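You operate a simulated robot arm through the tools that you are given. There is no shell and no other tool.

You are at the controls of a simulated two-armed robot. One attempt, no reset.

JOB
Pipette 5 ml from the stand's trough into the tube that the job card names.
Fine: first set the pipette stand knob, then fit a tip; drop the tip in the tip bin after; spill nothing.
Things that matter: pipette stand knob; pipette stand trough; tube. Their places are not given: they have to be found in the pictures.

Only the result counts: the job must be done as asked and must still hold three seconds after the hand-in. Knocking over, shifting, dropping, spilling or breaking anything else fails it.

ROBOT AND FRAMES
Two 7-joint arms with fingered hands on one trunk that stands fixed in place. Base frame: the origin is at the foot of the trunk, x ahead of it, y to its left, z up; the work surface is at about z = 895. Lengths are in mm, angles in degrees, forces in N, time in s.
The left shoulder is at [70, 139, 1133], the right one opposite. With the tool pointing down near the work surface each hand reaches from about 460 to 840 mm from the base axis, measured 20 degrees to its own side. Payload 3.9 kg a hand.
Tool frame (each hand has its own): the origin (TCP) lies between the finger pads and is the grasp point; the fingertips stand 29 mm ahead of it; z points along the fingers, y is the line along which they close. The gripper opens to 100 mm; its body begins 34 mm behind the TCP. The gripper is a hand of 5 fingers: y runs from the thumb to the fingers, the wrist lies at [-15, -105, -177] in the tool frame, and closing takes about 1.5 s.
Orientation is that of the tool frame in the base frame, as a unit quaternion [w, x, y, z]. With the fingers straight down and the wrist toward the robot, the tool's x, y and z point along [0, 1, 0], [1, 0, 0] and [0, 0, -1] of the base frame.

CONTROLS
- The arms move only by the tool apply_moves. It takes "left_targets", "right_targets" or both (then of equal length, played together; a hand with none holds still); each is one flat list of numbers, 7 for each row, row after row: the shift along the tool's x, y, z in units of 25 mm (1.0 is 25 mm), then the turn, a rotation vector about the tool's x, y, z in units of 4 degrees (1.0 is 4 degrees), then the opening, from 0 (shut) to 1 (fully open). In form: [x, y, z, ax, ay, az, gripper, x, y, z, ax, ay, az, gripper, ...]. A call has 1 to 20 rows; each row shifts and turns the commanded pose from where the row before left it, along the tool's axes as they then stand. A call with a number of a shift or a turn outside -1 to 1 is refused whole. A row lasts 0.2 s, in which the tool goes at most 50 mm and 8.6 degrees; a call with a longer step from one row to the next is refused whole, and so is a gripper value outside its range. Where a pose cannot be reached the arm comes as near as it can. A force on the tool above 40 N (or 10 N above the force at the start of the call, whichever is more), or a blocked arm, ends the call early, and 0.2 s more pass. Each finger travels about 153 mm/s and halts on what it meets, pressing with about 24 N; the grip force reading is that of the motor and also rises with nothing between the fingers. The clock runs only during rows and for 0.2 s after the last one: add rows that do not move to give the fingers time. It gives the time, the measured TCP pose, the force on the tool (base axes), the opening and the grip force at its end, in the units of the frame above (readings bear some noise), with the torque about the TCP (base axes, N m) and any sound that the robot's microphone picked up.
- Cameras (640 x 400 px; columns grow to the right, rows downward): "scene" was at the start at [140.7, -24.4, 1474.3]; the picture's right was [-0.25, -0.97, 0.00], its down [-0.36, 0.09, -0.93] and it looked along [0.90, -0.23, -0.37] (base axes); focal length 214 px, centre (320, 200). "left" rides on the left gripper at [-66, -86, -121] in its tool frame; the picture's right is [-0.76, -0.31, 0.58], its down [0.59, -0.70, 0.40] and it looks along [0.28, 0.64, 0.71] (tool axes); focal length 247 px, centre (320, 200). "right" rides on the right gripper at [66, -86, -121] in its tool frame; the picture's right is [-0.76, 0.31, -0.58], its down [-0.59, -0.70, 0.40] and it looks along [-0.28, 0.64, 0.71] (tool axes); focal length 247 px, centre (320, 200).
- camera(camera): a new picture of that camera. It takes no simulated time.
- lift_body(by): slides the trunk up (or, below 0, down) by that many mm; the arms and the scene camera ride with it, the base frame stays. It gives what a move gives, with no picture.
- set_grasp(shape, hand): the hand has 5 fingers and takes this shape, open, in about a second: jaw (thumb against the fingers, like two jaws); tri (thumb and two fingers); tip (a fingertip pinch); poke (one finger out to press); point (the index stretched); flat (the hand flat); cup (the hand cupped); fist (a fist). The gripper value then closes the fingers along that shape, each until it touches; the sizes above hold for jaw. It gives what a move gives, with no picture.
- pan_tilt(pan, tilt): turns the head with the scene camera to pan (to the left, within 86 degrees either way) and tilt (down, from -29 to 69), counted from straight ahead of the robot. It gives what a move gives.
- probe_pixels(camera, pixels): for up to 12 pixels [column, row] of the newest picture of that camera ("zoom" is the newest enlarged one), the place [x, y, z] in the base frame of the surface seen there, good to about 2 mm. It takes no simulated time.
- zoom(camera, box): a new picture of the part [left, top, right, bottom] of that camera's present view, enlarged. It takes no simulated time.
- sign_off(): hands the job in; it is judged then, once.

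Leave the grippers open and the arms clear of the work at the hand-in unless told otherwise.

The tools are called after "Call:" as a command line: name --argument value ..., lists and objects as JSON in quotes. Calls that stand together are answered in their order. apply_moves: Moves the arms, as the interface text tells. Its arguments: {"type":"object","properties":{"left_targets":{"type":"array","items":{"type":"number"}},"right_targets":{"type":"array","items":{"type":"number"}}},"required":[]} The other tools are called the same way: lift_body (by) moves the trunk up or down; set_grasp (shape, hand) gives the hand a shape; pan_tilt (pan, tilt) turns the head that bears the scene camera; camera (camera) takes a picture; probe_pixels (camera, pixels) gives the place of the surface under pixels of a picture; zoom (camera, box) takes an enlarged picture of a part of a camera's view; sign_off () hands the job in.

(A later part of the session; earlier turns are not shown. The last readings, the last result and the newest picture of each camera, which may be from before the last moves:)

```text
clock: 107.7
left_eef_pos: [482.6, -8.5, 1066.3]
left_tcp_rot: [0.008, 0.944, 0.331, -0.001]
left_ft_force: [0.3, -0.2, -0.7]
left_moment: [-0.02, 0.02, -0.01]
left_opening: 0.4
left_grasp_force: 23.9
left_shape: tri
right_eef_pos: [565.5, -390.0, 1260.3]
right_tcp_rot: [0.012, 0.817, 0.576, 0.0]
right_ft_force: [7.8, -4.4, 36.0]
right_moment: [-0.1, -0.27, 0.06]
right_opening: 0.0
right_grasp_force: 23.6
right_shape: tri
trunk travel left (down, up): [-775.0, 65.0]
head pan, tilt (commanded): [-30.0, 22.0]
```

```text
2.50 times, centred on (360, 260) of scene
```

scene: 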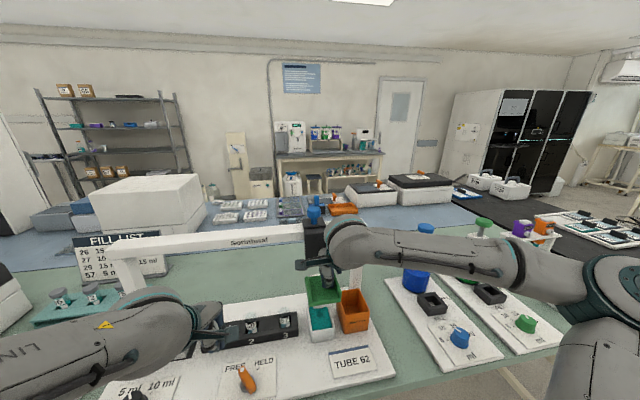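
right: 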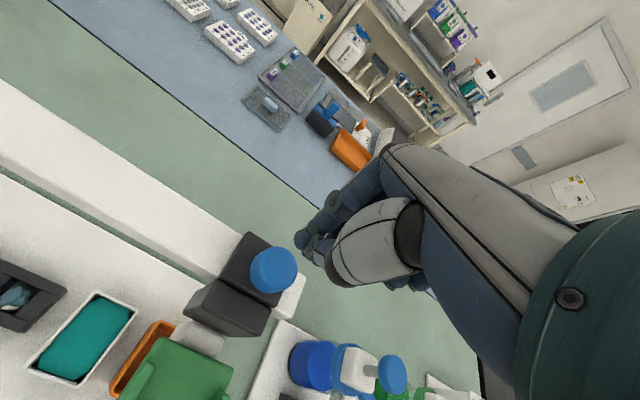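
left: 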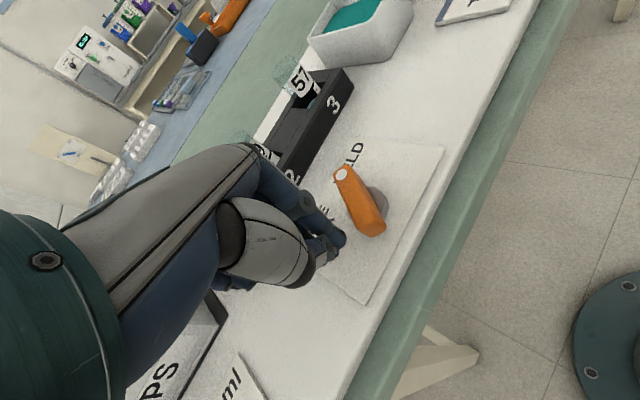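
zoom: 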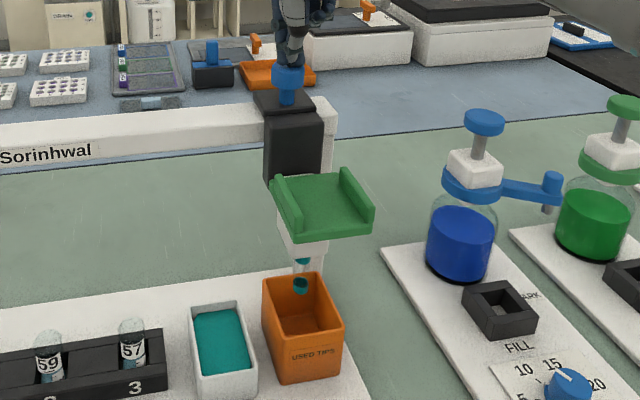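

36 N and still no plunger motion, even at FREE. Back off, and check the lever's exact bearing compared with the start.

Call:
apply_moves --right_targets '[0, 0, -0.2, 0, 0, 0, 0, 0, 0, -0.3, 0, 0, 0, 0, 0, 0, 0, 0, 0, 0, 0]'

Call:
zoom --camera "left" --box '[370, 200, 450, 280]'

Call:
zoom --camera "right" --box '[200, 150, 400, 350]'

```text
clock: 108.5
left_eef_pos: [485.2, -10.8, 1064.0]
left_tcp_rot: [0.006, 0.943, 0.332, -0.002]
left_ft_force: [-0.2, -0.6, 0.5]
left_moment: [0.0, -0.03, 0.01]
left_opening: 0.0
left_grasp_force: 23.9
left_shape: tri
right_eef_pos: [569.8, -390.7, 1265.0]
right_tcp_rot: [0.007, 0.818, 0.575, -0.007]
right_ft_force: [-0.5, -1.1, 0.1]
right_moment: [-0.01, 0.03, 0.03]
right_opening: 0.0
right_grasp_force: 23.7
right_shape: tri
trunk travel left (down, up): [-775.0, 65.0]
head pan, tilt (commanded): [-30.0, 22.0]
```

```text
5.00 times, centred on (410, 240) of left
```

zoom: 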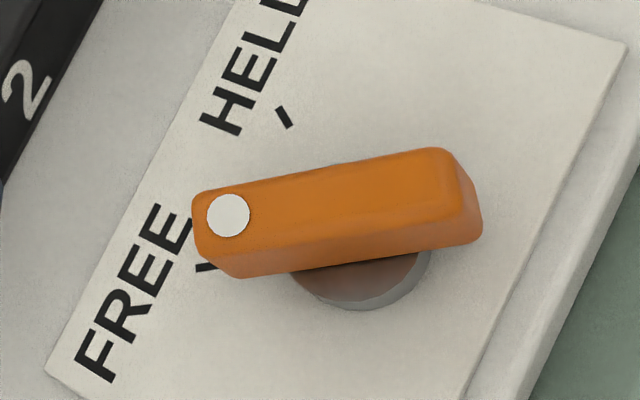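

```text
2.00 times, centred on (300, 250) of right
```

zoom: 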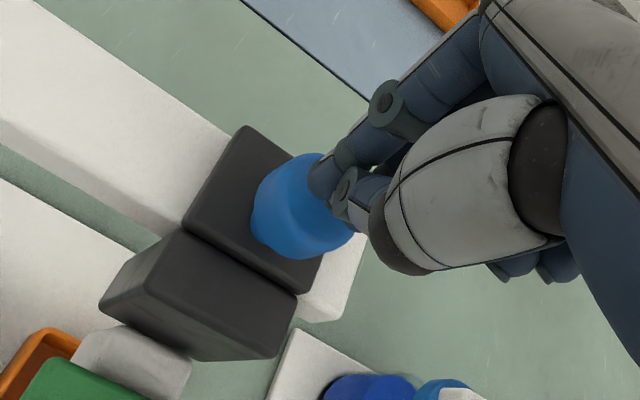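

Plunger still doesn't move. Another idea: the head may only latch (HELD) at full depth (the ~80 mm stop), and the plunger may work only then. Test over the bin: right hand back onto the tray.

Call:
apply_moves --right_targets '[0, 0, -0.8, 0, 0, 0, 0, 0, 0, -0.8, 0, 0, 0, 0, -0.1, -1, 0, 0, 0, 0, 0, -0.1, -1, 0, 0, 0, 0, 0, -0.1, -1, 0, 0, 0, 0, 0, -0.1, -1, 0, 0, 0, 0, 0, -0.1, -0.9, 0, 0, 0, 0, 0, 0, 0, 0, 0, 0, 0, 0]'

Call:
zoom --camera "scene" --box '[310, 180, 410, 340]'

Call:
zoom --camera "right" --box '[150, 150, 400, 380]'

```text
clock: 110.3
left_eef_pos: [484.8, -8.4, 1064.2]
left_tcp_rot: [0.007, 0.944, 0.331, -0.001]
left_ft_force: [0.2, 0.4, 0.2]
left_moment: [0.02, -0.02, 0.0]
left_opening: 0.0
left_grasp_force: 23.6
left_shape: tri
right_eef_pos: [449.3, -360.9, 1305.6]
right_tcp_rot: [0.008, 0.818, 0.576, -0.005]
right_ft_force: [0.0, 0.1, 0.7]
right_moment: [-0.01, -0.02, 0.0]
right_opening: 0.0
right_grasp_force: 23.9
right_shape: tri
trunk travel left (down, up): [-775.0, 65.0]
head pan, tilt (commanded): [-30.0, 22.0]
```

```text
2.50 times, centred on (360, 260) of scene
```

zoom: 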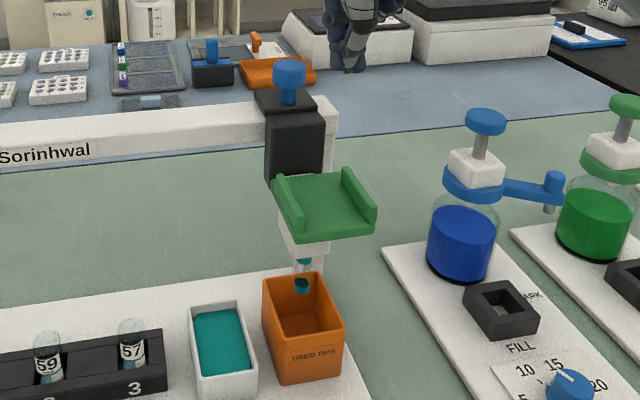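

```text
1.74 times, centred on (275, 265) of right
```

zoom: 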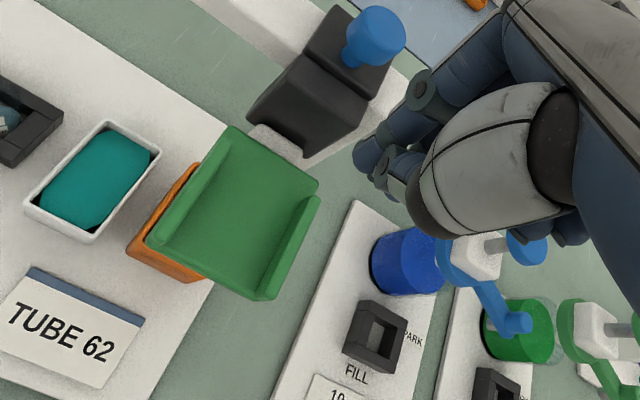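

To avoid ejecting the tip by accident here, I'll do the full-depth test at the trough. Lower the right hand into the tray again.

Call:
apply_moves --right_targets '[0.3, 0, 0.7, 0, 0, 0, 0, 0, 0, 0.95, 0, 0, 0, 0, 0, 0, 0.95, 0, 0, 0, 0, 0, 0, 0.95, 0, 0, 0, 0, 0, 0, 0.95, 0, 0, 0, 0, 0, 0, 0.95, 0, 0, 0, 0, 0, 0, 0.1, 0, 0, 0, 0]'

Call:
zoom --camera "right" --box '[200, 140, 400, 340]'

```text
clock: 111.9
left_eef_pos: [484.5, -8.6, 1063.7]
left_tcp_rot: [0.007, 0.943, 0.332, -0.002]
left_ft_force: [-0.9, 0.1, 0.4]
left_moment: [0.02, -0.01, 0.02]
left_opening: 0.1
left_grasp_force: 23.9
left_shape: tri
right_eef_pos: [453.3, -357.9, 1166.9]
right_tcp_rot: [0.008, 0.818, 0.576, -0.005]
right_ft_force: [0.2, 0.2, -0.7]
right_moment: [0.02, 0.0, 0.03]
right_opening: 0.0
right_grasp_force: 23.5
right_shape: tri
trunk travel left (down, up): [-775.0, 65.0]
head pan, tilt (commanded): [-30.0, 22.0]
```

```text
2.00 times, centred on (300, 240) of right
```

zoom: 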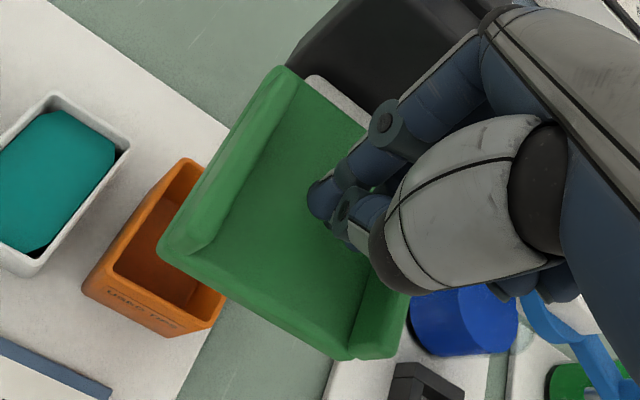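

Push left ~114 mm back to the trough.

Call:
apply_moves --right_targets '[0.416, 0, 0, 0, 0, 0, 0, 0.416, 0, 0, 0, 0, 0, 0, 0.416, 0, 0, 0, 0, 0, 0, 0.416, 0, 0, 0, 0, 0, 0, 0.416, 0, 0, 0, 0, 0, 0, 0.416, 0, 0, 0, 0, 0, 0, 0.416, 0, 0, 0, 0, 0, 0, 0.416, 0, 0, 0, 0, 0, 0, 0.416, 0, 0, 0, 0, 0, 0, 0.416, 0, 0, 0, 0, 0, 0, 0.416, 0, 0, 0, 0, 0, 0, 0, 0, 0, 0, 0, 0, 0]'

Call:
zoom --camera "scene" --box '[290, 240, 370, 350]'

Call:
probe_pixels --camera "zoom" --pixels '[[284, 222], [246, 155], [362, 140]]'

```text
clock: 114.5
left_eef_pos: [484.9, -10.1, 1063.9]
left_tcp_rot: [0.007, 0.943, 0.332, -0.001]
left_ft_force: [0.4, -0.4, 0.3]
left_moment: [-0.04, 0.01, 0.0]
left_opening: 0.1
left_grasp_force: 24.2
left_shape: tri
right_eef_pos: [493.5, -251.6, 1164.4]
right_tcp_rot: [0.007, 0.818, 0.576, -0.004]
right_ft_force: [0.2, -0.4, -0.4]
right_moment: [0.0, -0.01, 0.01]
right_opening: 0.1
right_grasp_force: 24.2
right_shape: tri
trunk travel left (down, up): [-775.0, 65.0]
head pan, tilt (commanded): [-30.0, 22.0]
```

```text
3.64 times, centred on (330, 295) of scene
```

zoom: 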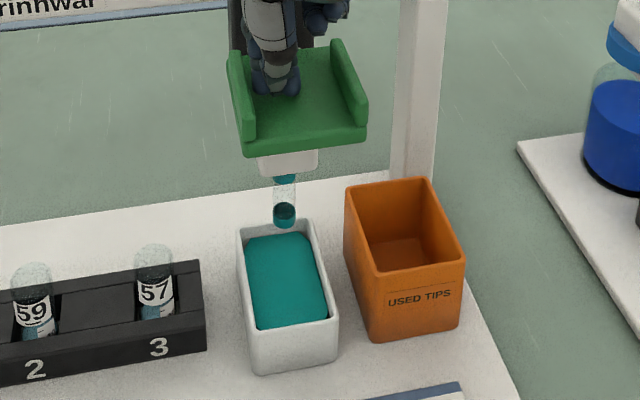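

```text
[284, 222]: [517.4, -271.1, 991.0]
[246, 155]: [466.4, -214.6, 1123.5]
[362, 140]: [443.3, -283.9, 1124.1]
```

Tip again over the trough centre. Press down: 68 mm, then small steps to find the stop.

Call:
apply_moves --right_targets '[0, 0, 0.4, 0, 0, 0, 0, 0, 0, 0.4, 0, 0, 0, 0, 0, 0, 0.4, 0, 0, 0, 0, 0, 0, 0.4, 0, 0, 0, 0, 0, 0, 0.4, 0, 0, 0, 0, 0, 0, 0.4, 0, 0, 0, 0, 0, 0, 0.4, 0, 0, 0, 0, 0, 0, 0.16, 0, 0, 0, 0, 0, 0, 0.1, 0, 0, 0, 0, 0, 0, 0, 0, 0, 0, 0]'

Call:
apply_moves --right_targets '[0, 0, 0.1, 0, 0, 0, 0, 0, 0, 0.1, 0, 0, 0, 0, 0, 0, 0, 0, 0, 0, 0]'

Call:
zoom --camera "scene" --box '[290, 240, 370, 350]'

```text
clock: 116.7
left_eef_pos: [485.2, -9.8, 1063.4]
left_tcp_rot: [0.007, 0.944, 0.331, -0.001]
left_ft_force: [-0.1, 0.3, -0.3]
left_moment: [0.01, -0.01, 0.0]
left_opening: 0.0
left_grasp_force: 24.3
left_shape: tri
right_eef_pos: [489.6, -250.9, 1089.4]
right_tcp_rot: [0.009, 0.818, 0.575, -0.004]
right_ft_force: [1.4, 0.4, 6.2]
right_moment: [-0.07, 0.0, 0.0]
right_opening: 0.0
right_grasp_force: 24.1
right_shape: tri
trunk travel left (down, up): [-775.0, 65.0]
head pan, tilt (commanded): [-30.0, 22.0]
```

```text
clock: 117.5
left_eef_pos: [483.5, -9.0, 1064.2]
left_tcp_rot: [0.006, 0.943, 0.332, -0.001]
left_ft_force: [-0.1, 0.9, -0.1]
left_moment: [0.01, -0.02, -0.02]
left_opening: 0.0
left_grasp_force: 23.4
left_shape: tri
right_eef_pos: [489.9, -250.7, 1084.2]
right_tcp_rot: [0.009, 0.817, 0.576, -0.005]
right_ft_force: [0.0, 0.4, 6.1]
right_moment: [-0.06, 0.05, -0.03]
right_opening: 0.1
right_grasp_force: 23.9
right_shape: tri
trunk travel left (down, up): [-775.0, 65.0]
head pan, tilt (commanded): [-30.0, 22.0]
```

```text
3.64 times, centred on (330, 295) of scene
```

zoom: 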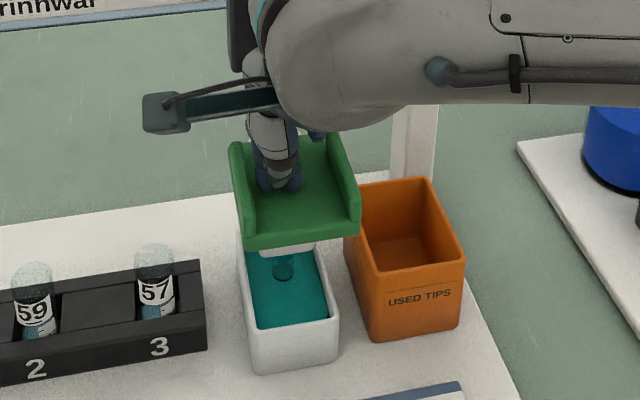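

Call:
apply_moves --right_targets '[0, 0, 0.08, 0, 0, 0, 0, 0, 0, 0.08, 0, 0, 0, 0, 0, 0, 0, 0, 0, 0, 0]'

Call:
apply_moves --right_targets '[0, 0, 0.08, 0, 0, 0, 0, 0, 0, 0.04, 0, 0, 0, 0, 0, 0, 0, 0, 0, 0, 0]'

```text
clock: 118.3
left_eef_pos: [484.0, -8.6, 1065.0]
left_tcp_rot: [0.007, 0.943, 0.331, 0.0]
left_ft_force: [-0.5, 0.0, 0.5]
left_moment: [-0.01, 0.02, -0.01]
left_opening: 0.0
left_grasp_force: 24.1
left_shape: tri
right_eef_pos: [490.1, -250.2, 1081.4]
right_tcp_rot: [0.01, 0.818, 0.576, -0.003]
right_ft_force: [-0.5, 1.0, 14.9]
right_moment: [-0.14, 0.1, 0.01]
right_opening: 0.1
right_grasp_force: 24.4
right_shape: tri
trunk travel left (down, up): [-775.0, 65.0]
head pan, tilt (commanded): [-30.0, 22.0]
```

```text
clock: 119.1
left_eef_pos: [481.8, -8.7, 1066.3]
left_tcp_rot: [0.007, 0.943, 0.332, 0.0]
left_ft_force: [-0.6, -0.7, 0.1]
left_moment: [-0.02, -0.02, 0.03]
left_opening: 0.0
left_grasp_force: 23.3
left_shape: tri
right_eef_pos: [490.8, -249.2, 1081.0]
right_tcp_rot: [0.012, 0.817, 0.576, -0.003]
right_ft_force: [6.5, -3.5, 34.3]
right_moment: [-0.49, -0.05, 0.09]
right_opening: 0.2
right_grasp_force: 24.3
right_shape: tri
trunk travel left (down, up): [-775.0, 65.0]
head pan, tilt (commanded): [-30.0, 22.0]
```

At the stop (34 N at z 1081). Ease the right hand slightly, and with the left hand lower beside the lever and swing it to HELD.

Call:
apply_moves --left_targets '[0, 0, 0.98, 0, 0, 0, 0, 0, 0, 0.98, 0, 0, 0, 0, 0, 0, 0.98, 0, 0, 0, 0, 0, 0, 0.98, 0, 0, 0, 0, 0, 0, 0.98, 0, 0, 0, 0, 0, 0, 0, 0, 0, 0, 0, -0.165, 0.175, 0, 0, 0, 0, 0, -0.165, 0.175, 0, 0, 0, 0, 0, 0.033, 0.25, 0, 0, 0, 0, 0, 0.033, 0.25, 0, 0, 0, 0, 0, 0.033, 0.25, 0, 0, 0, 0, 0, -0.123, 0.237, 0, 0, 0, 0, 0, -0.123, 0.237, 0, 0, 0, 0, 0, -0.123, 0.237, 0, 0, 0, 0, 0, 0, 0, 0, 0, 0, 0, 0]' --right_targets '[0, 0, -0.05, 0, 0, 0, 0, 0, 0, 0, 0, 0, 0, 0, 0, 0, 0, 0, 0, 0, 0, 0, 0, 0, 0, 0, 0, 0, 0, 0, 0, 0, 0, 0, 0, 0, 0, 0, 0, 0, 0, 0, 0, 0, 0, 0, 0, 0, 0, 0, 0, 0, 0, 0, 0, 0, 0, 0, 0, 0, 0, 0, 0, 0, 0, 0, 0, 0, 0, 0, 0, 0, 0, 0, 0, 0, 0, 0, 0, 0, 0, 0, 0, 0, 0, 0, 0, 0, 0, 0, 0, 0, 0, 0, 0, 0, 0, 0, 0, 0, 0, 0, 0, 0, 0]'

Call:
zoom --camera "scene" --box '[190, 320, 290, 400]'

Call:
zoom --camera "left" --box '[290, 140, 470, 300]'

```text
clock: 122.3
left_eef_pos: [499.3, -54.3, 942.3]
left_tcp_rot: [0.008, 0.944, 0.331, 0.0]
left_ft_force: [4.1, 6.5, -1.3]
left_moment: [0.07, -0.08, -0.01]
left_opening: 0.0
left_grasp_force: 23.9
left_shape: tri
right_eef_pos: [491.4, -249.6, 1080.2]
right_tcp_rot: [0.012, 0.818, 0.576, -0.004]
right_ft_force: [3.9, -3.0, 32.3]
right_moment: [-0.43, -0.04, 0.07]
right_opening: 0.0
right_grasp_force: 24.1
right_shape: tri
trunk travel left (down, up): [-775.0, 65.0]
head pan, tilt (commanded): [-30.0, 22.0]
```

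```text
5.00 times, centred on (240, 360) of scene
```

zoom: 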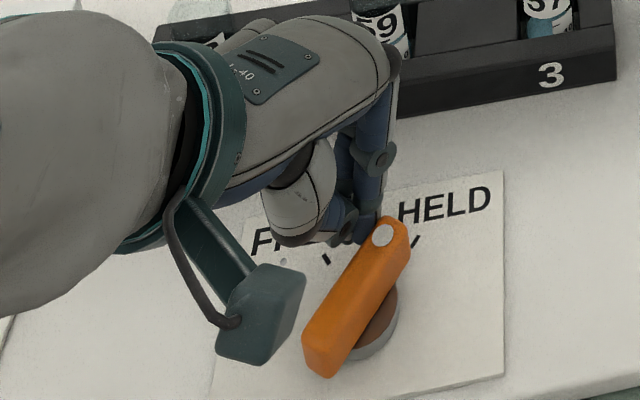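

```text
2.50 times, centred on (380, 220) of left
```

zoom: 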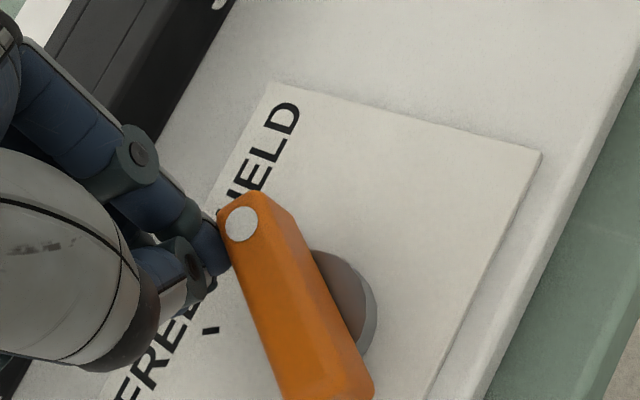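

The lever is pushed against HELD (contact force 7 N). Retract the left hand slightly and lift the right hand 8 mm to see if the head now stays down.

Call:
apply_moves --left_targets '[0.2, -0.3, 0, 0, 0, 0, 0, 0.2, -0.3, -0.4, 0, 0, 0, 0, 0, 0, -0.8, 0, 0, 0, 0, 0, 0, -0.8, 0, 0, 0, 0, 0, 0, -0.8, 0, 0, 0, 0]' --right_targets '[0, 0, 0, 0, 0, 0, 0, 0, 0, 0, 0, 0, 0, 0, 0, 0, -0.1, 0, 0, 0, 0, 0, 0, -0.15, 0, 0, 0, 0, 0, 0, -0.15, 0, 0, 0, 0]'

Call:
zoom --camera "scene" --box '[290, 240, 370, 350]'

```text
clock: 123.5
left_eef_pos: [498.5, -35.2, 1011.6]
left_tcp_rot: [0.007, 0.943, 0.332, 0.0]
left_ft_force: [0.4, 0.4, -1.3]
left_moment: [-0.01, -0.01, -0.01]
left_opening: 0.0
left_grasp_force: 23.8
left_shape: tri
right_eef_pos: [490.6, -250.4, 1086.0]
right_tcp_rot: [0.007, 0.817, 0.576, -0.005]
right_ft_force: [0.4, -0.9, 5.9]
right_moment: [-0.06, -0.04, 0.0]
right_opening: 0.0
right_grasp_force: 23.6
right_shape: tri
trunk travel left (down, up): [-775.0, 65.0]
head pan, tilt (commanded): [-30.0, 22.0]
```

```text
3.64 times, centred on (330, 295) of scene
```

zoom: 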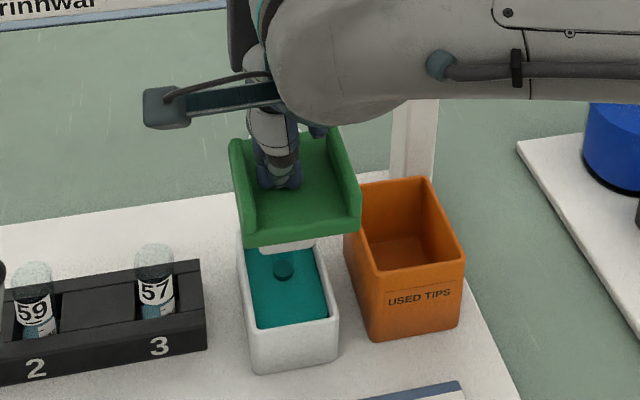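

Still not held. Perhaps the push to the bottom stop itself works the pipette (fills on release). Raise the head fully and look into the clear tip.

Call:
apply_moves --right_targets '[0, 0, -0.3, 0, 0, 0, 0, 0, 0, -0.3, 0, 0, 0, 0, 0, 0, -0.3, 0, 0, 0, 0, 0, 0, -0.3, 0, 0, 0, 0, 0, 0, -0.3, 0, 0, 0, 0, 0, 0, -0.3, 0, 0, 0, 0, 0, 0, -0.3, 0, 0, 0, 0, 0, 0, -0.3, 0, 0, 0, 0, 0, 0, -0.3, 0, 0, 0, 0, 0, 0, -0.3, 0, 0, 0, 0, 0, 0, -0.3, 0, 0, 0, 0, 0, 0, 0, 0, 0, 0, 0]'

Call:
zoom --camera "scene" --box '[300, 270, 350, 320]'

Call:
zoom --camera "scene" --box '[290, 240, 370, 350]'

```text
clock: 126.1
left_eef_pos: [499.4, -35.9, 1010.0]
left_tcp_rot: [0.007, 0.943, 0.332, -0.002]
left_ft_force: [0.3, -1.1, 0.1]
left_moment: [0.0, -0.01, -0.01]
left_opening: 0.0
left_grasp_force: 24.1
left_shape: tri
right_eef_pos: [491.6, -248.9, 1170.3]
right_tcp_rot: [0.008, 0.818, 0.576, -0.005]
right_ft_force: [0.0, 1.0, 0.2]
right_moment: [0.0, 0.01, -0.02]
right_opening: 0.2
right_grasp_force: 23.9
right_shape: tri
trunk travel left (down, up): [-775.0, 65.0]
head pan, tilt (commanded): [-30.0, 22.0]
```

```text
8.00 times, centred on (325, 295) of scene
```

zoom: 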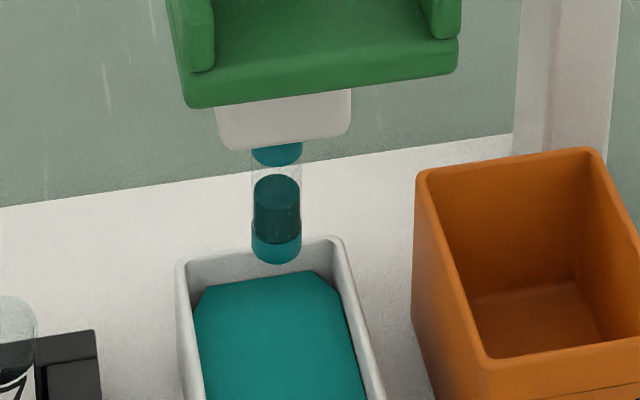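

```text
3.64 times, centred on (330, 295) of scene
```

zoom: 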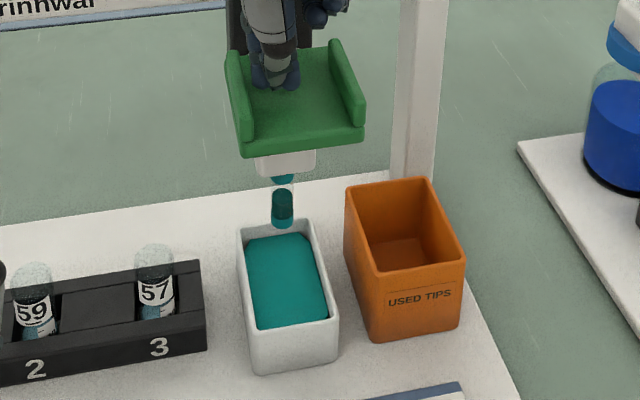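

The clear tip now holds a column of liquid: pressing to the bottom stop in the trough filled it. Before moving, I check what the lever does to the carriage: gentle 3 mm and 4 mm nudges left (still over the trough), reading the side force in HELD.

Call:
apply_moves --right_targets '[0.06, 0, 0, 0, 0, 0, 0, 0.06, 0, 0, 0, 0, 0, 0, 0, 0, 0, 0, 0, 0, 0]'

Call:
apply_moves --right_targets '[0.08, 0, 0, 0, 0, 0, 0, 0.08, 0, 0, 0, 0, 0, 0, 0, 0, 0, 0, 0, 0, 0]'

Call:
zoom --camera "scene" --box '[300, 270, 350, 320]'

```text
clock: 126.9
left_eef_pos: [499.1, -36.1, 1011.3]
left_tcp_rot: [0.007, 0.944, 0.331, -0.002]
left_ft_force: [0.1, 0.2, -1.1]
left_moment: [-0.02, 0.03, -0.04]
left_opening: 0.0
left_grasp_force: 23.8
left_shape: tri
right_eef_pos: [491.4, -246.5, 1169.4]
right_tcp_rot: [0.008, 0.818, 0.575, -0.005]
right_ft_force: [-0.1, 0.2, -0.5]
right_moment: [0.01, 0.05, 0.0]
right_opening: 0.1
right_grasp_force: 24.0
right_shape: tri
trunk travel left (down, up): [-775.0, 65.0]
head pan, tilt (commanded): [-30.0, 22.0]
```

```text
clock: 127.7
left_eef_pos: [498.5, -37.2, 1010.9]
left_tcp_rot: [0.006, 0.943, 0.332, -0.001]
left_ft_force: [-0.8, 0.8, 2.2]
left_moment: [-0.02, -0.01, -0.03]
left_opening: 0.0
left_grasp_force: 24.3
left_shape: tri
right_eef_pos: [492.7, -244.9, 1170.4]
right_tcp_rot: [0.008, 0.817, 0.576, -0.005]
right_ft_force: [-1.1, -3.4, 0.5]
right_moment: [-0.05, 0.03, 0.01]
right_opening: 0.0
right_grasp_force: 24.1
right_shape: tri
trunk travel left (down, up): [-775.0, 65.0]
head pan, tilt (commanded): [-30.0, 22.0]
```

```text
8.00 times, centred on (325, 295) of scene
```

zoom: 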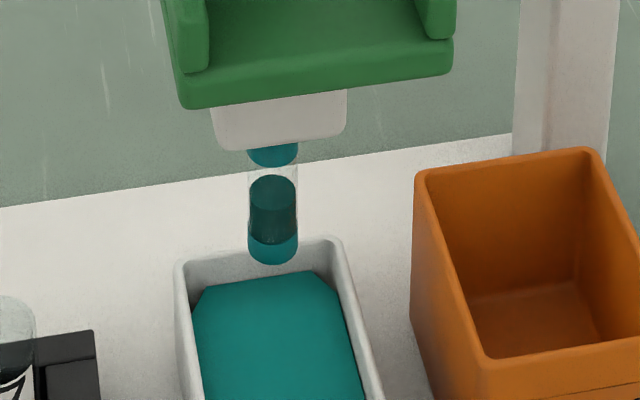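

In HELD a nudge leaves ~3.4 N with ~1 mm motion: HELD seems to hold the carriage lightly (a brake/detent), nothing more harmful. I leave the lever alone for now, and bring the left hand back to its staging spot with the −19.5° bearing.

Call:
apply_moves --left_targets '[0, 0, -0.92, 0, 0, 0, 0, 0, 0, -0.92, 0, 0, 0, 0, 0, 0, -0.92, 0, 0, 0, 0, 0, 0, -0.92, 0, 0, 0, 0, 0.28, -0.815, -0.46, 0, 0, 0, 0, 0.28, -0.815, -0.46, 0, 0, 0, 0, 0.28, -0.815, -0.46, 0, 0, 0, 0, 0.28, -0.815, -0.46, 0, 0, 0, 0, 0.28, -0.815, -0.46, 0, 0, 0, 0, 0.28, -0.815, -0.46, 0, 0, 0, 0, 0.28, -0.815, -0.46, 0, 0, 0, 0, 0.28, -0.815, -0.46, 0, 0, 0, 0, 0, 0, 0, 0, 0, -1, 0, 0, 0, 0, 0, 0, -1, 0, 0, 0, 0, 0, 0, -1, 0, 0, 0, 0, 0, 0, -1, 0, 0, 0, 0, 0, 0, -1, 0, 0, 0, 0, 0, 0, -1, 0, 0, 0, 0, 0, 0, -1, 0, 0, 0, 0, 0, 0, -1, 0]'

Call:
camera --camera "scene"

Call:
camera --camera "right"

```text
clock: 131.9
left_eef_pos: [440.3, 125.9, 1193.3]
left_tcp_rot: [0.005, 0.815, 0.579, -0.002]
left_ft_force: [-0.1, -0.2, -1.0]
left_moment: [0.03, 0.0, 0.01]
left_opening: 0.3
left_grasp_force: 24.0
left_shape: tri
right_eef_pos: [492.8, -244.3, 1170.3]
right_tcp_rot: [0.008, 0.818, 0.576, -0.006]
right_ft_force: [-0.8, -3.3, 1.2]
right_moment: [-0.03, -0.01, -0.02]
right_opening: 0.0
right_grasp_force: 24.0
right_shape: tri
trunk travel left (down, up): [-775.0, 65.0]
head pan, tilt (commanded): [-30.0, 22.0]
```

```text
taken
```

scene: 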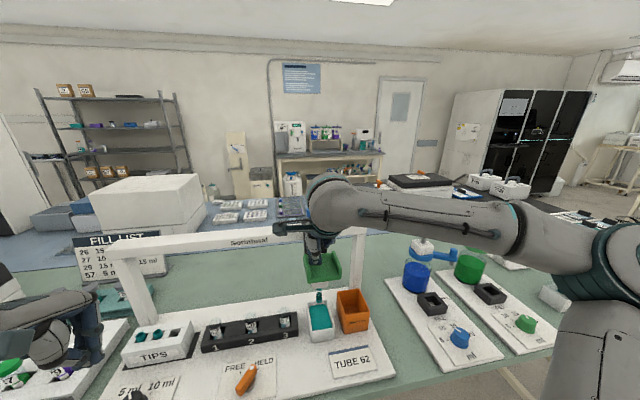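

```text
taken
```

right: 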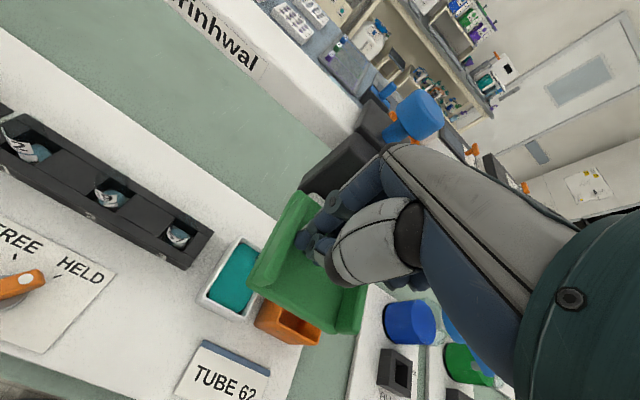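

Column height in the tip ≈36 mm, consistent with 5 ml. Slide the head left slowly with the right hand (~194 mm).

Call:
apply_moves --right_targets '[0.2, 0, 0.1, 0, 0, 0, 0, 0.3, 0, 0, 0, 0, 0, 0, 0.4, 0, 0, 0, 0, 0, 0, 0.4, 0, 0, 0, 0, 0, 0, 0.4, 0, 0, 0, 0, 0, 0, 0.4, 0, 0, 0, 0, 0, 0, 0.4, 0, 0, 0, 0, 0, 0, 0.4, 0, 0, 0, 0, 0, 0, 0.4, 0, 0, 0, 0, 0, 0, 0.4, 0, 0, 0, 0, 0, 0, 0.4, 0, 0, 0, 0, 0, 0, 0.4, 0, 0, 0, 0, 0, 0, 0.4, 0, 0, 0, 0, 0, 0, 0.4, 0, 0, 0, 0, 0, 0, 0.4, 0, 0, 0, 0, 0, 0, 0.4, 0, 0, 0, 0, 0, 0, 0.4, 0, 0, 0, 0, 0, 0, 0.4, 0, 0, 0, 0, 0, 0, 0.4, 0, 0, 0, 0, 0, 0, 0.3, 0, 0, 0, 0, 0, 0]'

Call:
camera --camera "scene"

Call:
zoom --camera "right" --box '[200, 140, 420, 340]'

```text
clock: 136.1
left_eef_pos: [439.4, 125.5, 1193.1]
left_tcp_rot: [0.006, 0.816, 0.578, -0.002]
left_ft_force: [-0.2, -0.3, 0.4]
left_moment: [0.0, 0.02, -0.03]
left_opening: 0.1
left_grasp_force: 24.2
left_shape: tri
right_eef_pos: [557.2, -65.4, 1165.7]
right_tcp_rot: [0.008, 0.817, 0.576, -0.006]
right_ft_force: [-1.3, -2.6, 0.4]
right_moment: [-0.03, -0.02, 0.04]
right_opening: 0.0
right_grasp_force: 24.1
right_shape: tri
trunk travel left (down, up): [-775.0, 65.0]
head pan, tilt (commanded): [-30.0, 22.0]
```

```text
taken
```

scene: 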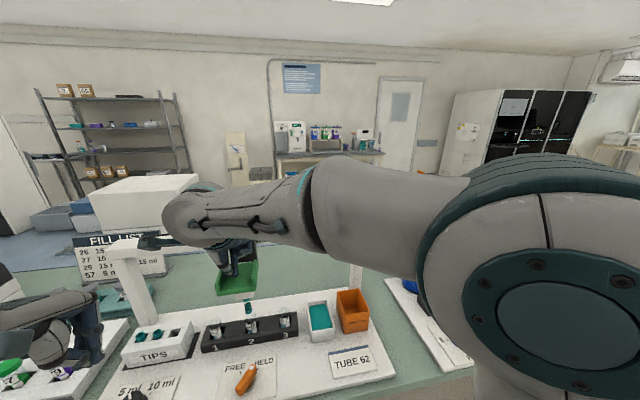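

```text
2.00 times, centred on (310, 240) of right
```

zoom: 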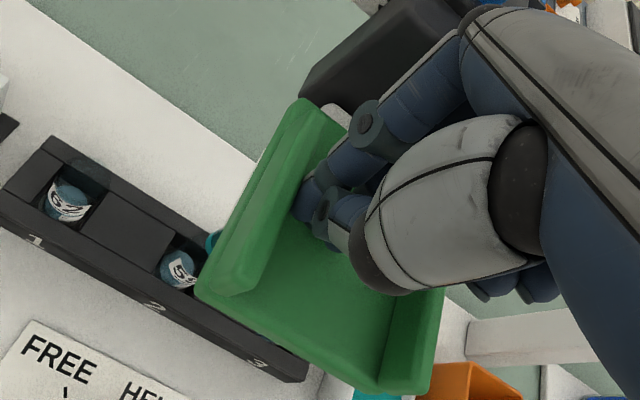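

Head ≈ u −110. The right hand lifts clear and retreats right/up; then the left hand takes over.

Call:
apply_moves --right_targets '[-0.1, 0, -0.8, 0, 0, 0, 0, 0, 0, -1, 0, 0, 0, 0, 0, 0, -1, 0, 0, 0, 0, 0, 0, -1, 0, 0, 0, 0, -0.9, 0, -0.5, 0, 0, 0, 0, -0.9, 0, -0.5, 0, 0, 0, 0, -0.9, 0, -0.5, 0, 0, 0, 0, -0.9, 0, -0.5, 0, 0, 0, 0, -0.9, 0, -0.5, 0, 0, 0, 0, -0.9, 0, -0.5, 0, 0, 0, 0, -0.9, 0, -0.5, 0, 0, 0, 0, -0.9, 0, -0.5, 0, 0, 0, 0, -0.9, 0, -0.5, 0, 0, 0, 0, -0.9, 0, -0.5, 0, 0, 0, 0]'

Call:
camera --camera "scene"

Call:
zoom --camera "scene" --box '[190, 250, 300, 360]'

```text
clock: 139.1
left_eef_pos: [439.9, 126.3, 1192.3]
left_tcp_rot: [0.006, 0.816, 0.578, -0.002]
left_ft_force: [-1.0, -0.1, 0.6]
left_moment: [-0.01, 0.02, -0.01]
left_opening: 0.0
left_grasp_force: 24.2
left_shape: tri
right_eef_pos: [480.0, -274.3, 1388.5]
right_tcp_rot: [0.008, 0.817, 0.576, -0.005]
right_ft_force: [0.7, -0.7, 0.5]
right_moment: [0.01, -0.02, 0.02]
right_opening: 0.0
right_grasp_force: 24.0
right_shape: tri
trunk travel left (down, up): [-775.0, 65.0]
head pan, tilt (commanded): [-30.0, 22.0]
```

```text
taken
```

scene: 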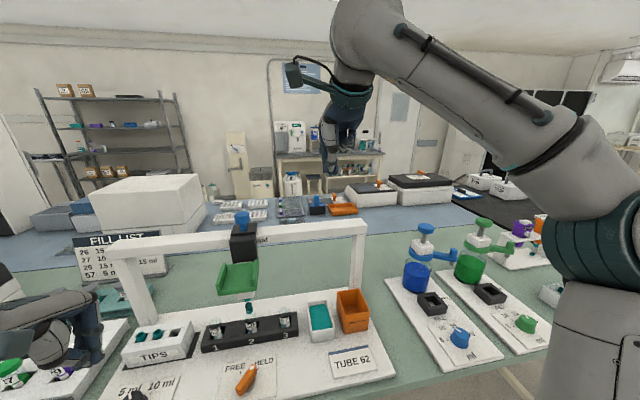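

```text
3.64 times, centred on (245, 305) of scene
```

zoom: 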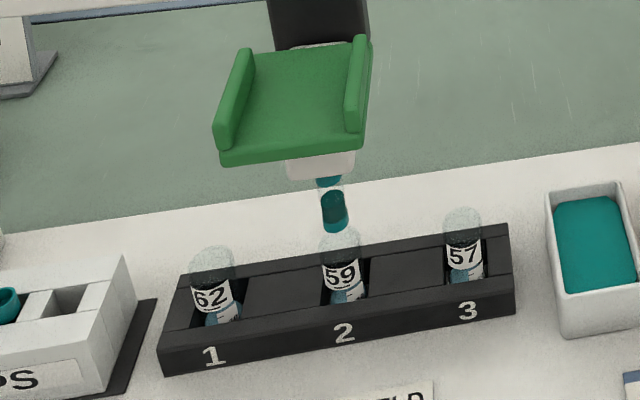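

Call:
probe_pixels --camera "zoom" --pixels '[[224, 164], [362, 148], [335, 228], [324, 215], [346, 212], [290, 165], [352, 165], [210, 300], [194, 296], [228, 296]]'

```text
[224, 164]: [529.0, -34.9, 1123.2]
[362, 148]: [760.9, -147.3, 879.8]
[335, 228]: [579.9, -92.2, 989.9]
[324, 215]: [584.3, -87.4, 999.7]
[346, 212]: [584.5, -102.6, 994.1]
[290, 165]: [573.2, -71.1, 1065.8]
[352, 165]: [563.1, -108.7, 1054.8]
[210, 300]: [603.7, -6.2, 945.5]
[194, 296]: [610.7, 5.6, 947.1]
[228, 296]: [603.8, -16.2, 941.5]
```

Tip is at u≈−107.5; tube 62 centre ≈ u −200. Bring the left hand over the tray (u≈−121).

Call:
apply_moves --left_targets '[0, 0, -1, 0, 0, 0, 0, 0, 0, -1, 0, 0, 0, 0, 0, 0, -1, 0, 0, 0, 0, -0.644, 0.764, 0, 0, 0, 0, 0, -0.644, 0.764, 0, 0, 0, 0, 0, -0.644, 0.764, 0, 0, 0, 0, 0, -0.644, 0.764, 0, 0, 0, 0, 0, -0.644, 0.764, 0, 0, 0, 0, 0, -0.644, 0.764, 0, 0, 0, 0, 0, -0.644, 0.764, 0, 0, 0, 0, 0, -0.644, 0.764, 0, 0, 0, 0, 0, -0.644, 0.764, 0, 0, 0, 0, 0, 0, 0, 0, 0, 0, 0, 0]'

Call:
camera --camera "left"

```text
clock: 141.9
left_eef_pos: [554.4, -65.9, 1269.7]
left_tcp_rot: [0.007, 0.816, 0.578, -0.003]
left_ft_force: [-0.5, 0.0, -1.0]
left_moment: [-0.02, 0.0, -0.05]
left_opening: 0.0
left_grasp_force: 24.3
left_shape: tri
right_eef_pos: [480.7, -273.0, 1389.4]
right_tcp_rot: [0.009, 0.818, 0.575, -0.005]
right_ft_force: [0.6, -0.2, -0.1]
right_moment: [-0.01, 0.02, 0.0]
right_opening: 0.0
right_grasp_force: 24.0
right_shape: tri
trunk travel left (down, up): [-775.0, 65.0]
head pan, tilt (commanded): [-30.0, 22.0]
```

```text
taken
```

left: 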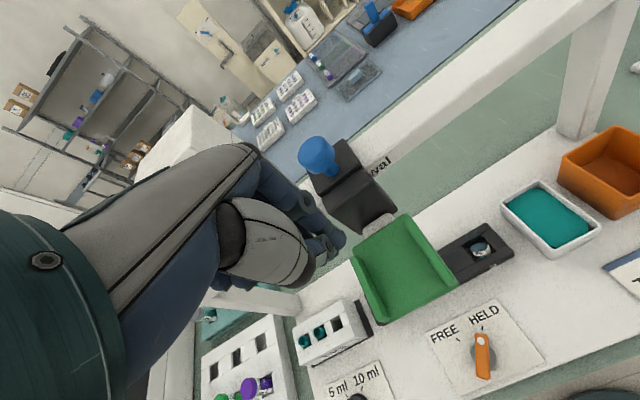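

The hand is a bit left of the tray centre; shift 9 mm right and lower to z≈1166.

Call:
apply_moves --left_targets '[-0.35, 0, 0.5, 0, 0, 0, 0, 0, 0, 0.9, 0, 0, 0, 0, 0, 0, 0.9, 0, 0, 0, 0, 0, 0, 0.9, 0, 0, 0, 0, 0, 0, 0.9, 0, 0, 0, 0, 0, 0, 0.03, 0, 0, 0, 0, 0, 0, 0, 0, 0, 0, 0]'

Call:
zoom --camera "left" --box '[240, 140, 480, 340]'

Call:
zoom --camera "scene" --box '[190, 230, 300, 360]'

```text
clock: 143.5
left_eef_pos: [552.3, -75.6, 1166.5]
left_tcp_rot: [0.007, 0.815, 0.579, -0.003]
left_ft_force: [0.0, -0.2, -0.1]
left_moment: [0.02, -0.02, 0.02]
left_opening: 0.0
left_grasp_force: 23.6
left_shape: tri
right_eef_pos: [481.8, -274.9, 1389.4]
right_tcp_rot: [0.008, 0.818, 0.576, -0.005]
right_ft_force: [0.5, 0.0, 0.5]
right_moment: [-0.01, 0.03, -0.02]
right_opening: 0.0
right_grasp_force: 24.4
right_shape: tri
trunk travel left (down, up): [-775.0, 65.0]
head pan, tilt (commanded): [-30.0, 22.0]
```

```text
2.00 times, centred on (360, 240) of left
```

zoom: 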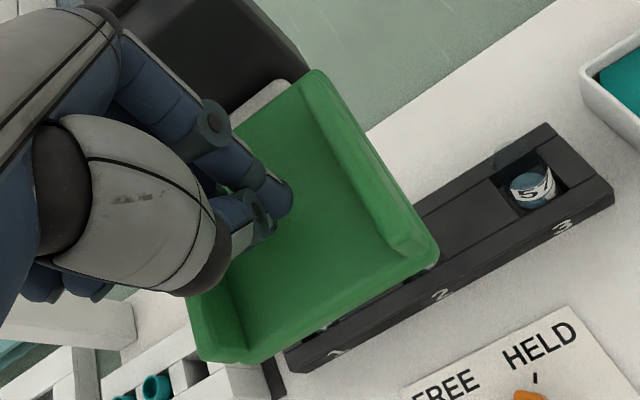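

```text
3.08 times, centred on (245, 295) of scene
```

zoom: 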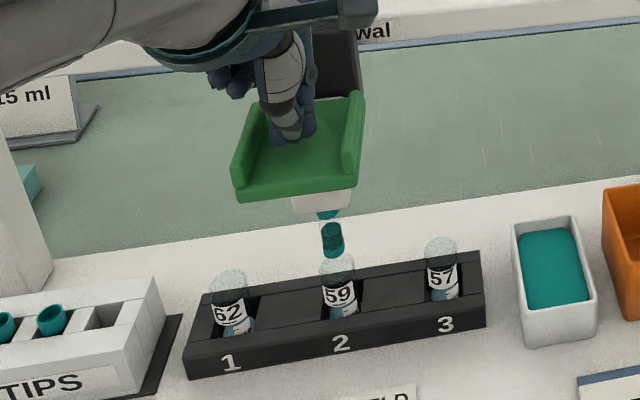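

Push left 88 mm, then measure the tip against tube 62.

Call:
apply_moves --left_targets '[0.2, 0, 0, 0, 0, 0, 0, 0.3, 0, 0, 0, 0, 0, 0, 0.36, 0, 0, 0, 0, 0, 0, 0.36, 0, 0, 0, 0, 0, 0, 0.36, 0, 0, 0, 0, 0, 0, 0.36, 0, 0, 0, 0, 0, 0, 0.36, 0, 0, 0, 0, 0, 0, 0.36, 0, 0, 0, 0, 0, 0, 0.36, 0, 0, 0, 0, 0, 0, 0.3, 0, 0, 0, 0, 0, 0, 0.2, 0, 0, 0, 0, 0, 0, 0, 0, 0, 0, 0, 0, 0]'

Call:
zoom --camera "scene" --box '[180, 280, 240, 350]'

Call:
probe_pixels --camera "zoom" --pixels '[[300, 60], [310, 100], [320, 140], [300, 240]]'

```text
clock: 146.1
left_eef_pos: [581.6, 8.4, 1166.7]
left_tcp_rot: [0.007, 0.815, 0.579, -0.003]
left_ft_force: [0.4, 0.5, -0.3]
left_moment: [0.01, 0.02, -0.01]
left_opening: 0.4
left_grasp_force: 23.7
left_shape: tri
right_eef_pos: [481.0, -273.3, 1388.4]
right_tcp_rot: [0.008, 0.818, 0.576, -0.005]
right_ft_force: [0.5, -0.3, 0.4]
right_moment: [0.0, 0.0, 0.0]
right_opening: 0.0
right_grasp_force: 24.3
right_shape: tri
trunk travel left (down, up): [-775.0, 65.0]
head pan, tilt (commanded): [-30.0, 22.0]
```

```text
5.71 times, centred on (210, 315) of scene
```

zoom: 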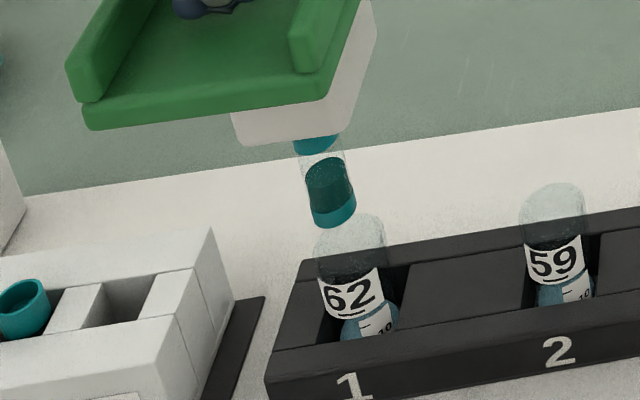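

```text
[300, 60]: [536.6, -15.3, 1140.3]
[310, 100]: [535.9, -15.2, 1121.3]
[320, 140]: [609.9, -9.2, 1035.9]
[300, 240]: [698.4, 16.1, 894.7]
```

Call:
probe_pixels --camera "zoom" --pixels '[[335, 218], [314, 208], [354, 200], [325, 222], [350, 214], [350, 300], [323, 292], [380, 288], [350, 288], [120, 125], [320, 100], [318, 144]]'

Call:
zoom --camera "left" --box '[320, 180, 520, 340]'

```text
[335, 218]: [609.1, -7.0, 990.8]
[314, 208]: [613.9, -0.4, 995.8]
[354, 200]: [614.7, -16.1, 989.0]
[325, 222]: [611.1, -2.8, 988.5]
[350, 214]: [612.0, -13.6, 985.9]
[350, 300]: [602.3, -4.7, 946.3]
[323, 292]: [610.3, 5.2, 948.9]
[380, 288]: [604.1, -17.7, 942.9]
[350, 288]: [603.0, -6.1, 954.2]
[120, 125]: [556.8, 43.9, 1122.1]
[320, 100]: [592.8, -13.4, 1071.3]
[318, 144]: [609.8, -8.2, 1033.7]
```

```text
2.50 times, centred on (420, 260) of left
```

zoom: 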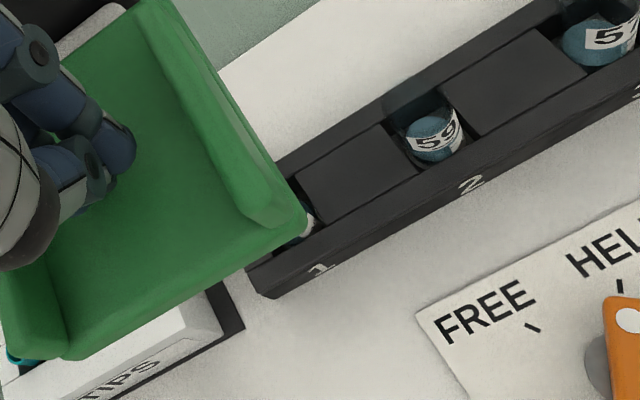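

The head moved to u≈−199.5 — right over tube 62 (≈−200), seemingly drawn into a station notch. Clearance tip/tube ≈3 mm. Press down in stages: first to travel ~30 mm (tip just entering the tube), watching the force.

Call:
apply_moves --left_targets '[0, 0, 0.28, 0, 0, 0, 0, 0, 0, 0.28, 0, 0, 0, 0, 0, 0, 0.28, 0, 0, 0, 0, 0, 0, 0.28, 0, 0, 0, 0, 0, 0, 0.28, 0, 0, 0, 0, 0, 0, 0, 0, 0, 0, 0]'

Call:
zoom --camera "scene" --box '[180, 280, 240, 350]'

```text
clock: 147.5
left_eef_pos: [579.4, 7.0, 1131.0]
left_tcp_rot: [0.006, 0.816, 0.579, -0.003]
left_ft_force: [0.3, 0.9, 4.4]
left_moment: [0.09, -0.05, -0.03]
left_opening: 0.0
left_grasp_force: 23.6
left_shape: tri
right_eef_pos: [481.0, -273.2, 1388.8]
right_tcp_rot: [0.009, 0.818, 0.575, -0.005]
right_ft_force: [0.2, 0.0, 0.0]
right_moment: [0.0, 0.0, -0.02]
right_opening: 0.1
right_grasp_force: 24.1
right_shape: tri
trunk travel left (down, up): [-775.0, 65.0]
head pan, tilt (commanded): [-30.0, 22.0]
```

```text
5.71 times, centred on (210, 315) of scene
```

zoom: 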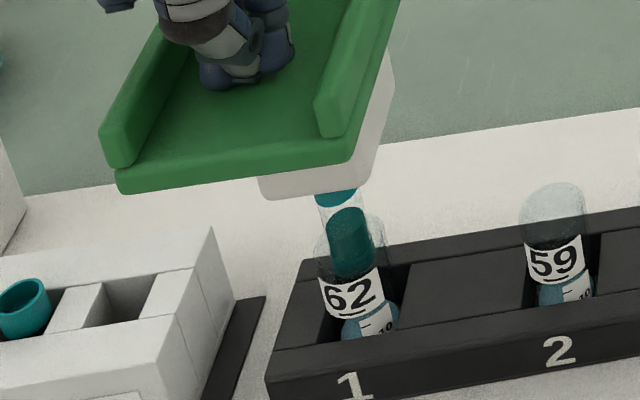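

Tip is inside tube 62, force normal (4.4 N spring). Continue down to ~1092.

Call:
apply_moves --left_targets '[0, 0, 0.3, 0, 0, 0, 0, 0, 0, 0.3, 0, 0, 0, 0, 0, 0, 0.3, 0, 0, 0, 0, 0, 0, 0.3, 0, 0, 0, 0, 0, 0, 0.3, 0, 0, 0, 0, 0, 0, 0, 0, 0, 0, 0]'

Call:
zoom --camera "scene" --box '[180, 280, 240, 350]'

```text
clock: 148.9
left_eef_pos: [581.1, 8.2, 1093.2]
left_tcp_rot: [0.006, 0.815, 0.579, -0.002]
left_ft_force: [-0.8, 0.1, 6.4]
left_moment: [0.07, 0.0, 0.0]
left_opening: 0.2
left_grasp_force: 23.8
left_shape: tri
right_eef_pos: [479.7, -273.6, 1388.2]
right_tcp_rot: [0.008, 0.818, 0.576, -0.005]
right_ft_force: [-0.6, -0.4, 0.1]
right_moment: [0.02, -0.01, 0.04]
right_opening: 0.1
right_grasp_force: 24.0
right_shape: tri
trunk travel left (down, up): [-775.0, 65.0]
head pan, tilt (commanded): [-30.0, 22.0]
```

```text
5.71 times, centred on (210, 315) of scene
```

zoom: 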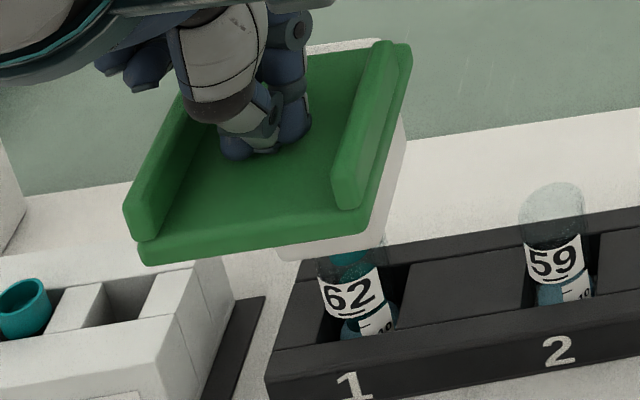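

Call:
apply_moves --left_targets '[0, 0, 0.16, 0, 0, 0, 0, 0, 0, 0.16, 0, 0, 0, 0, 0, 0, 0.1, 0, 0, 0, 0, 0, 0, 0, 0, 0, 0, 0]'

Call:
apply_moves --left_targets '[0, 0, 0.08, 0, 0, 0, 0, 0, 0, 0.04, 0, 0, 0, 0, 0, 0, 0, 0, 0, 0, 0]'

Call:
zoom --camera "scene" --box '[180, 280, 240, 350]'

```text
clock: 149.9
left_eef_pos: [579.9, 7.1, 1083.5]
left_tcp_rot: [0.007, 0.816, 0.578, -0.003]
left_ft_force: [-0.2, 0.5, 6.7]
left_moment: [0.07, -0.03, 0.0]
left_opening: 0.0
left_grasp_force: 23.4
left_shape: tri
right_eef_pos: [479.9, -273.7, 1388.4]
right_tcp_rot: [0.008, 0.817, 0.576, -0.005]
right_ft_force: [0.5, 0.3, -0.2]
right_moment: [-0.02, 0.0, 0.01]
right_opening: 0.2
right_grasp_force: 23.7
right_shape: tri
trunk travel left (down, up): [-775.0, 65.0]
head pan, tilt (commanded): [-30.0, 22.0]
```

```text
clock: 150.7
left_eef_pos: [579.2, 6.5, 1080.9]
left_tcp_rot: [0.008, 0.816, 0.579, -0.003]
left_ft_force: [3.4, 0.9, 14.7]
left_moment: [0.19, -0.18, -0.03]
left_opening: 0.0
left_grasp_force: 23.7
left_shape: tri
right_eef_pos: [480.5, -272.3, 1388.2]
right_tcp_rot: [0.009, 0.818, 0.575, -0.005]
right_ft_force: [0.8, 0.2, -0.3]
right_moment: [0.03, 0.0, 0.05]
right_opening: 0.0
right_grasp_force: 23.9
right_shape: tri
trunk travel left (down, up): [-775.0, 65.0]
head pan, tilt (commanded): [-30.0, 22.0]
```

```text
5.71 times, centred on (210, 315) of scene
```

zoom: 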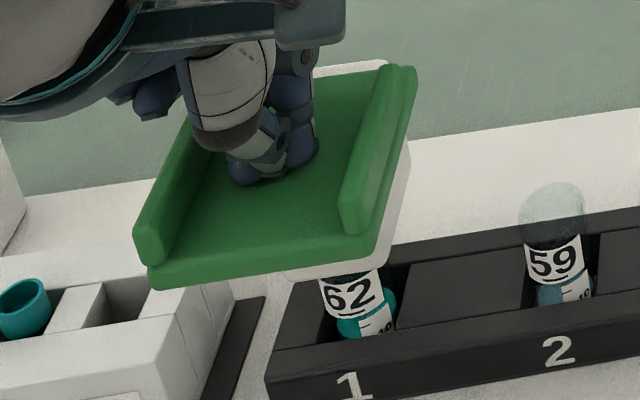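

At the stop (14.7 N); teal colour shows in tube 62. Look from the right camera for the tip/tube state before raising.

Call:
camera --camera "right"

Call:
camera --camera "left"

Call:
zoom --camera "scene" --box '[205, 315, 235, 345]'

```text
taken
```

right: 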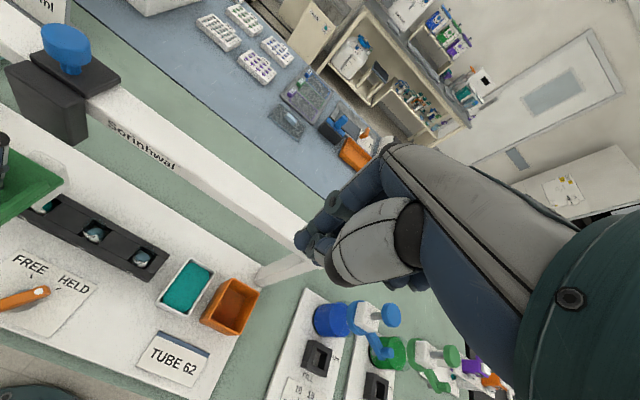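

```text
taken
```

left: 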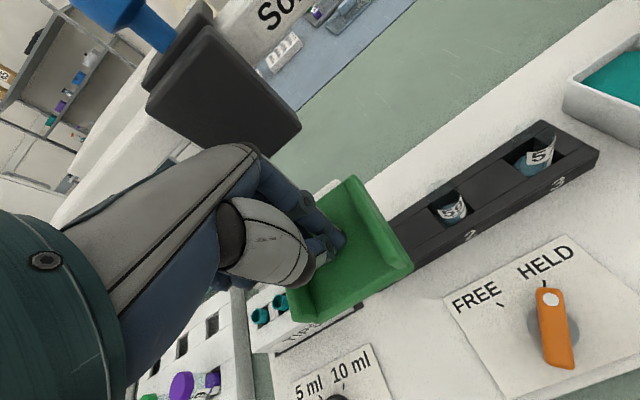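

```text
13.33 times, centred on (220, 330) of scene
```

zoom: 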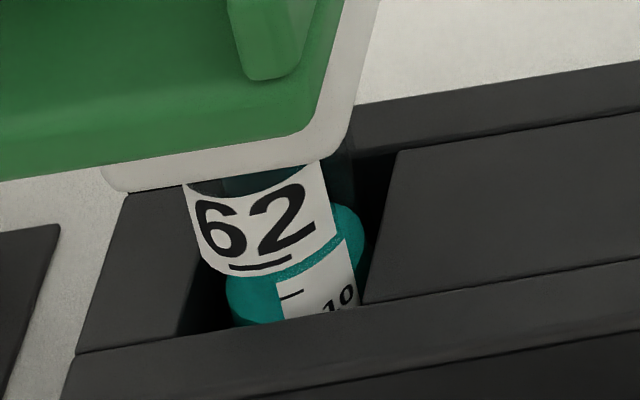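

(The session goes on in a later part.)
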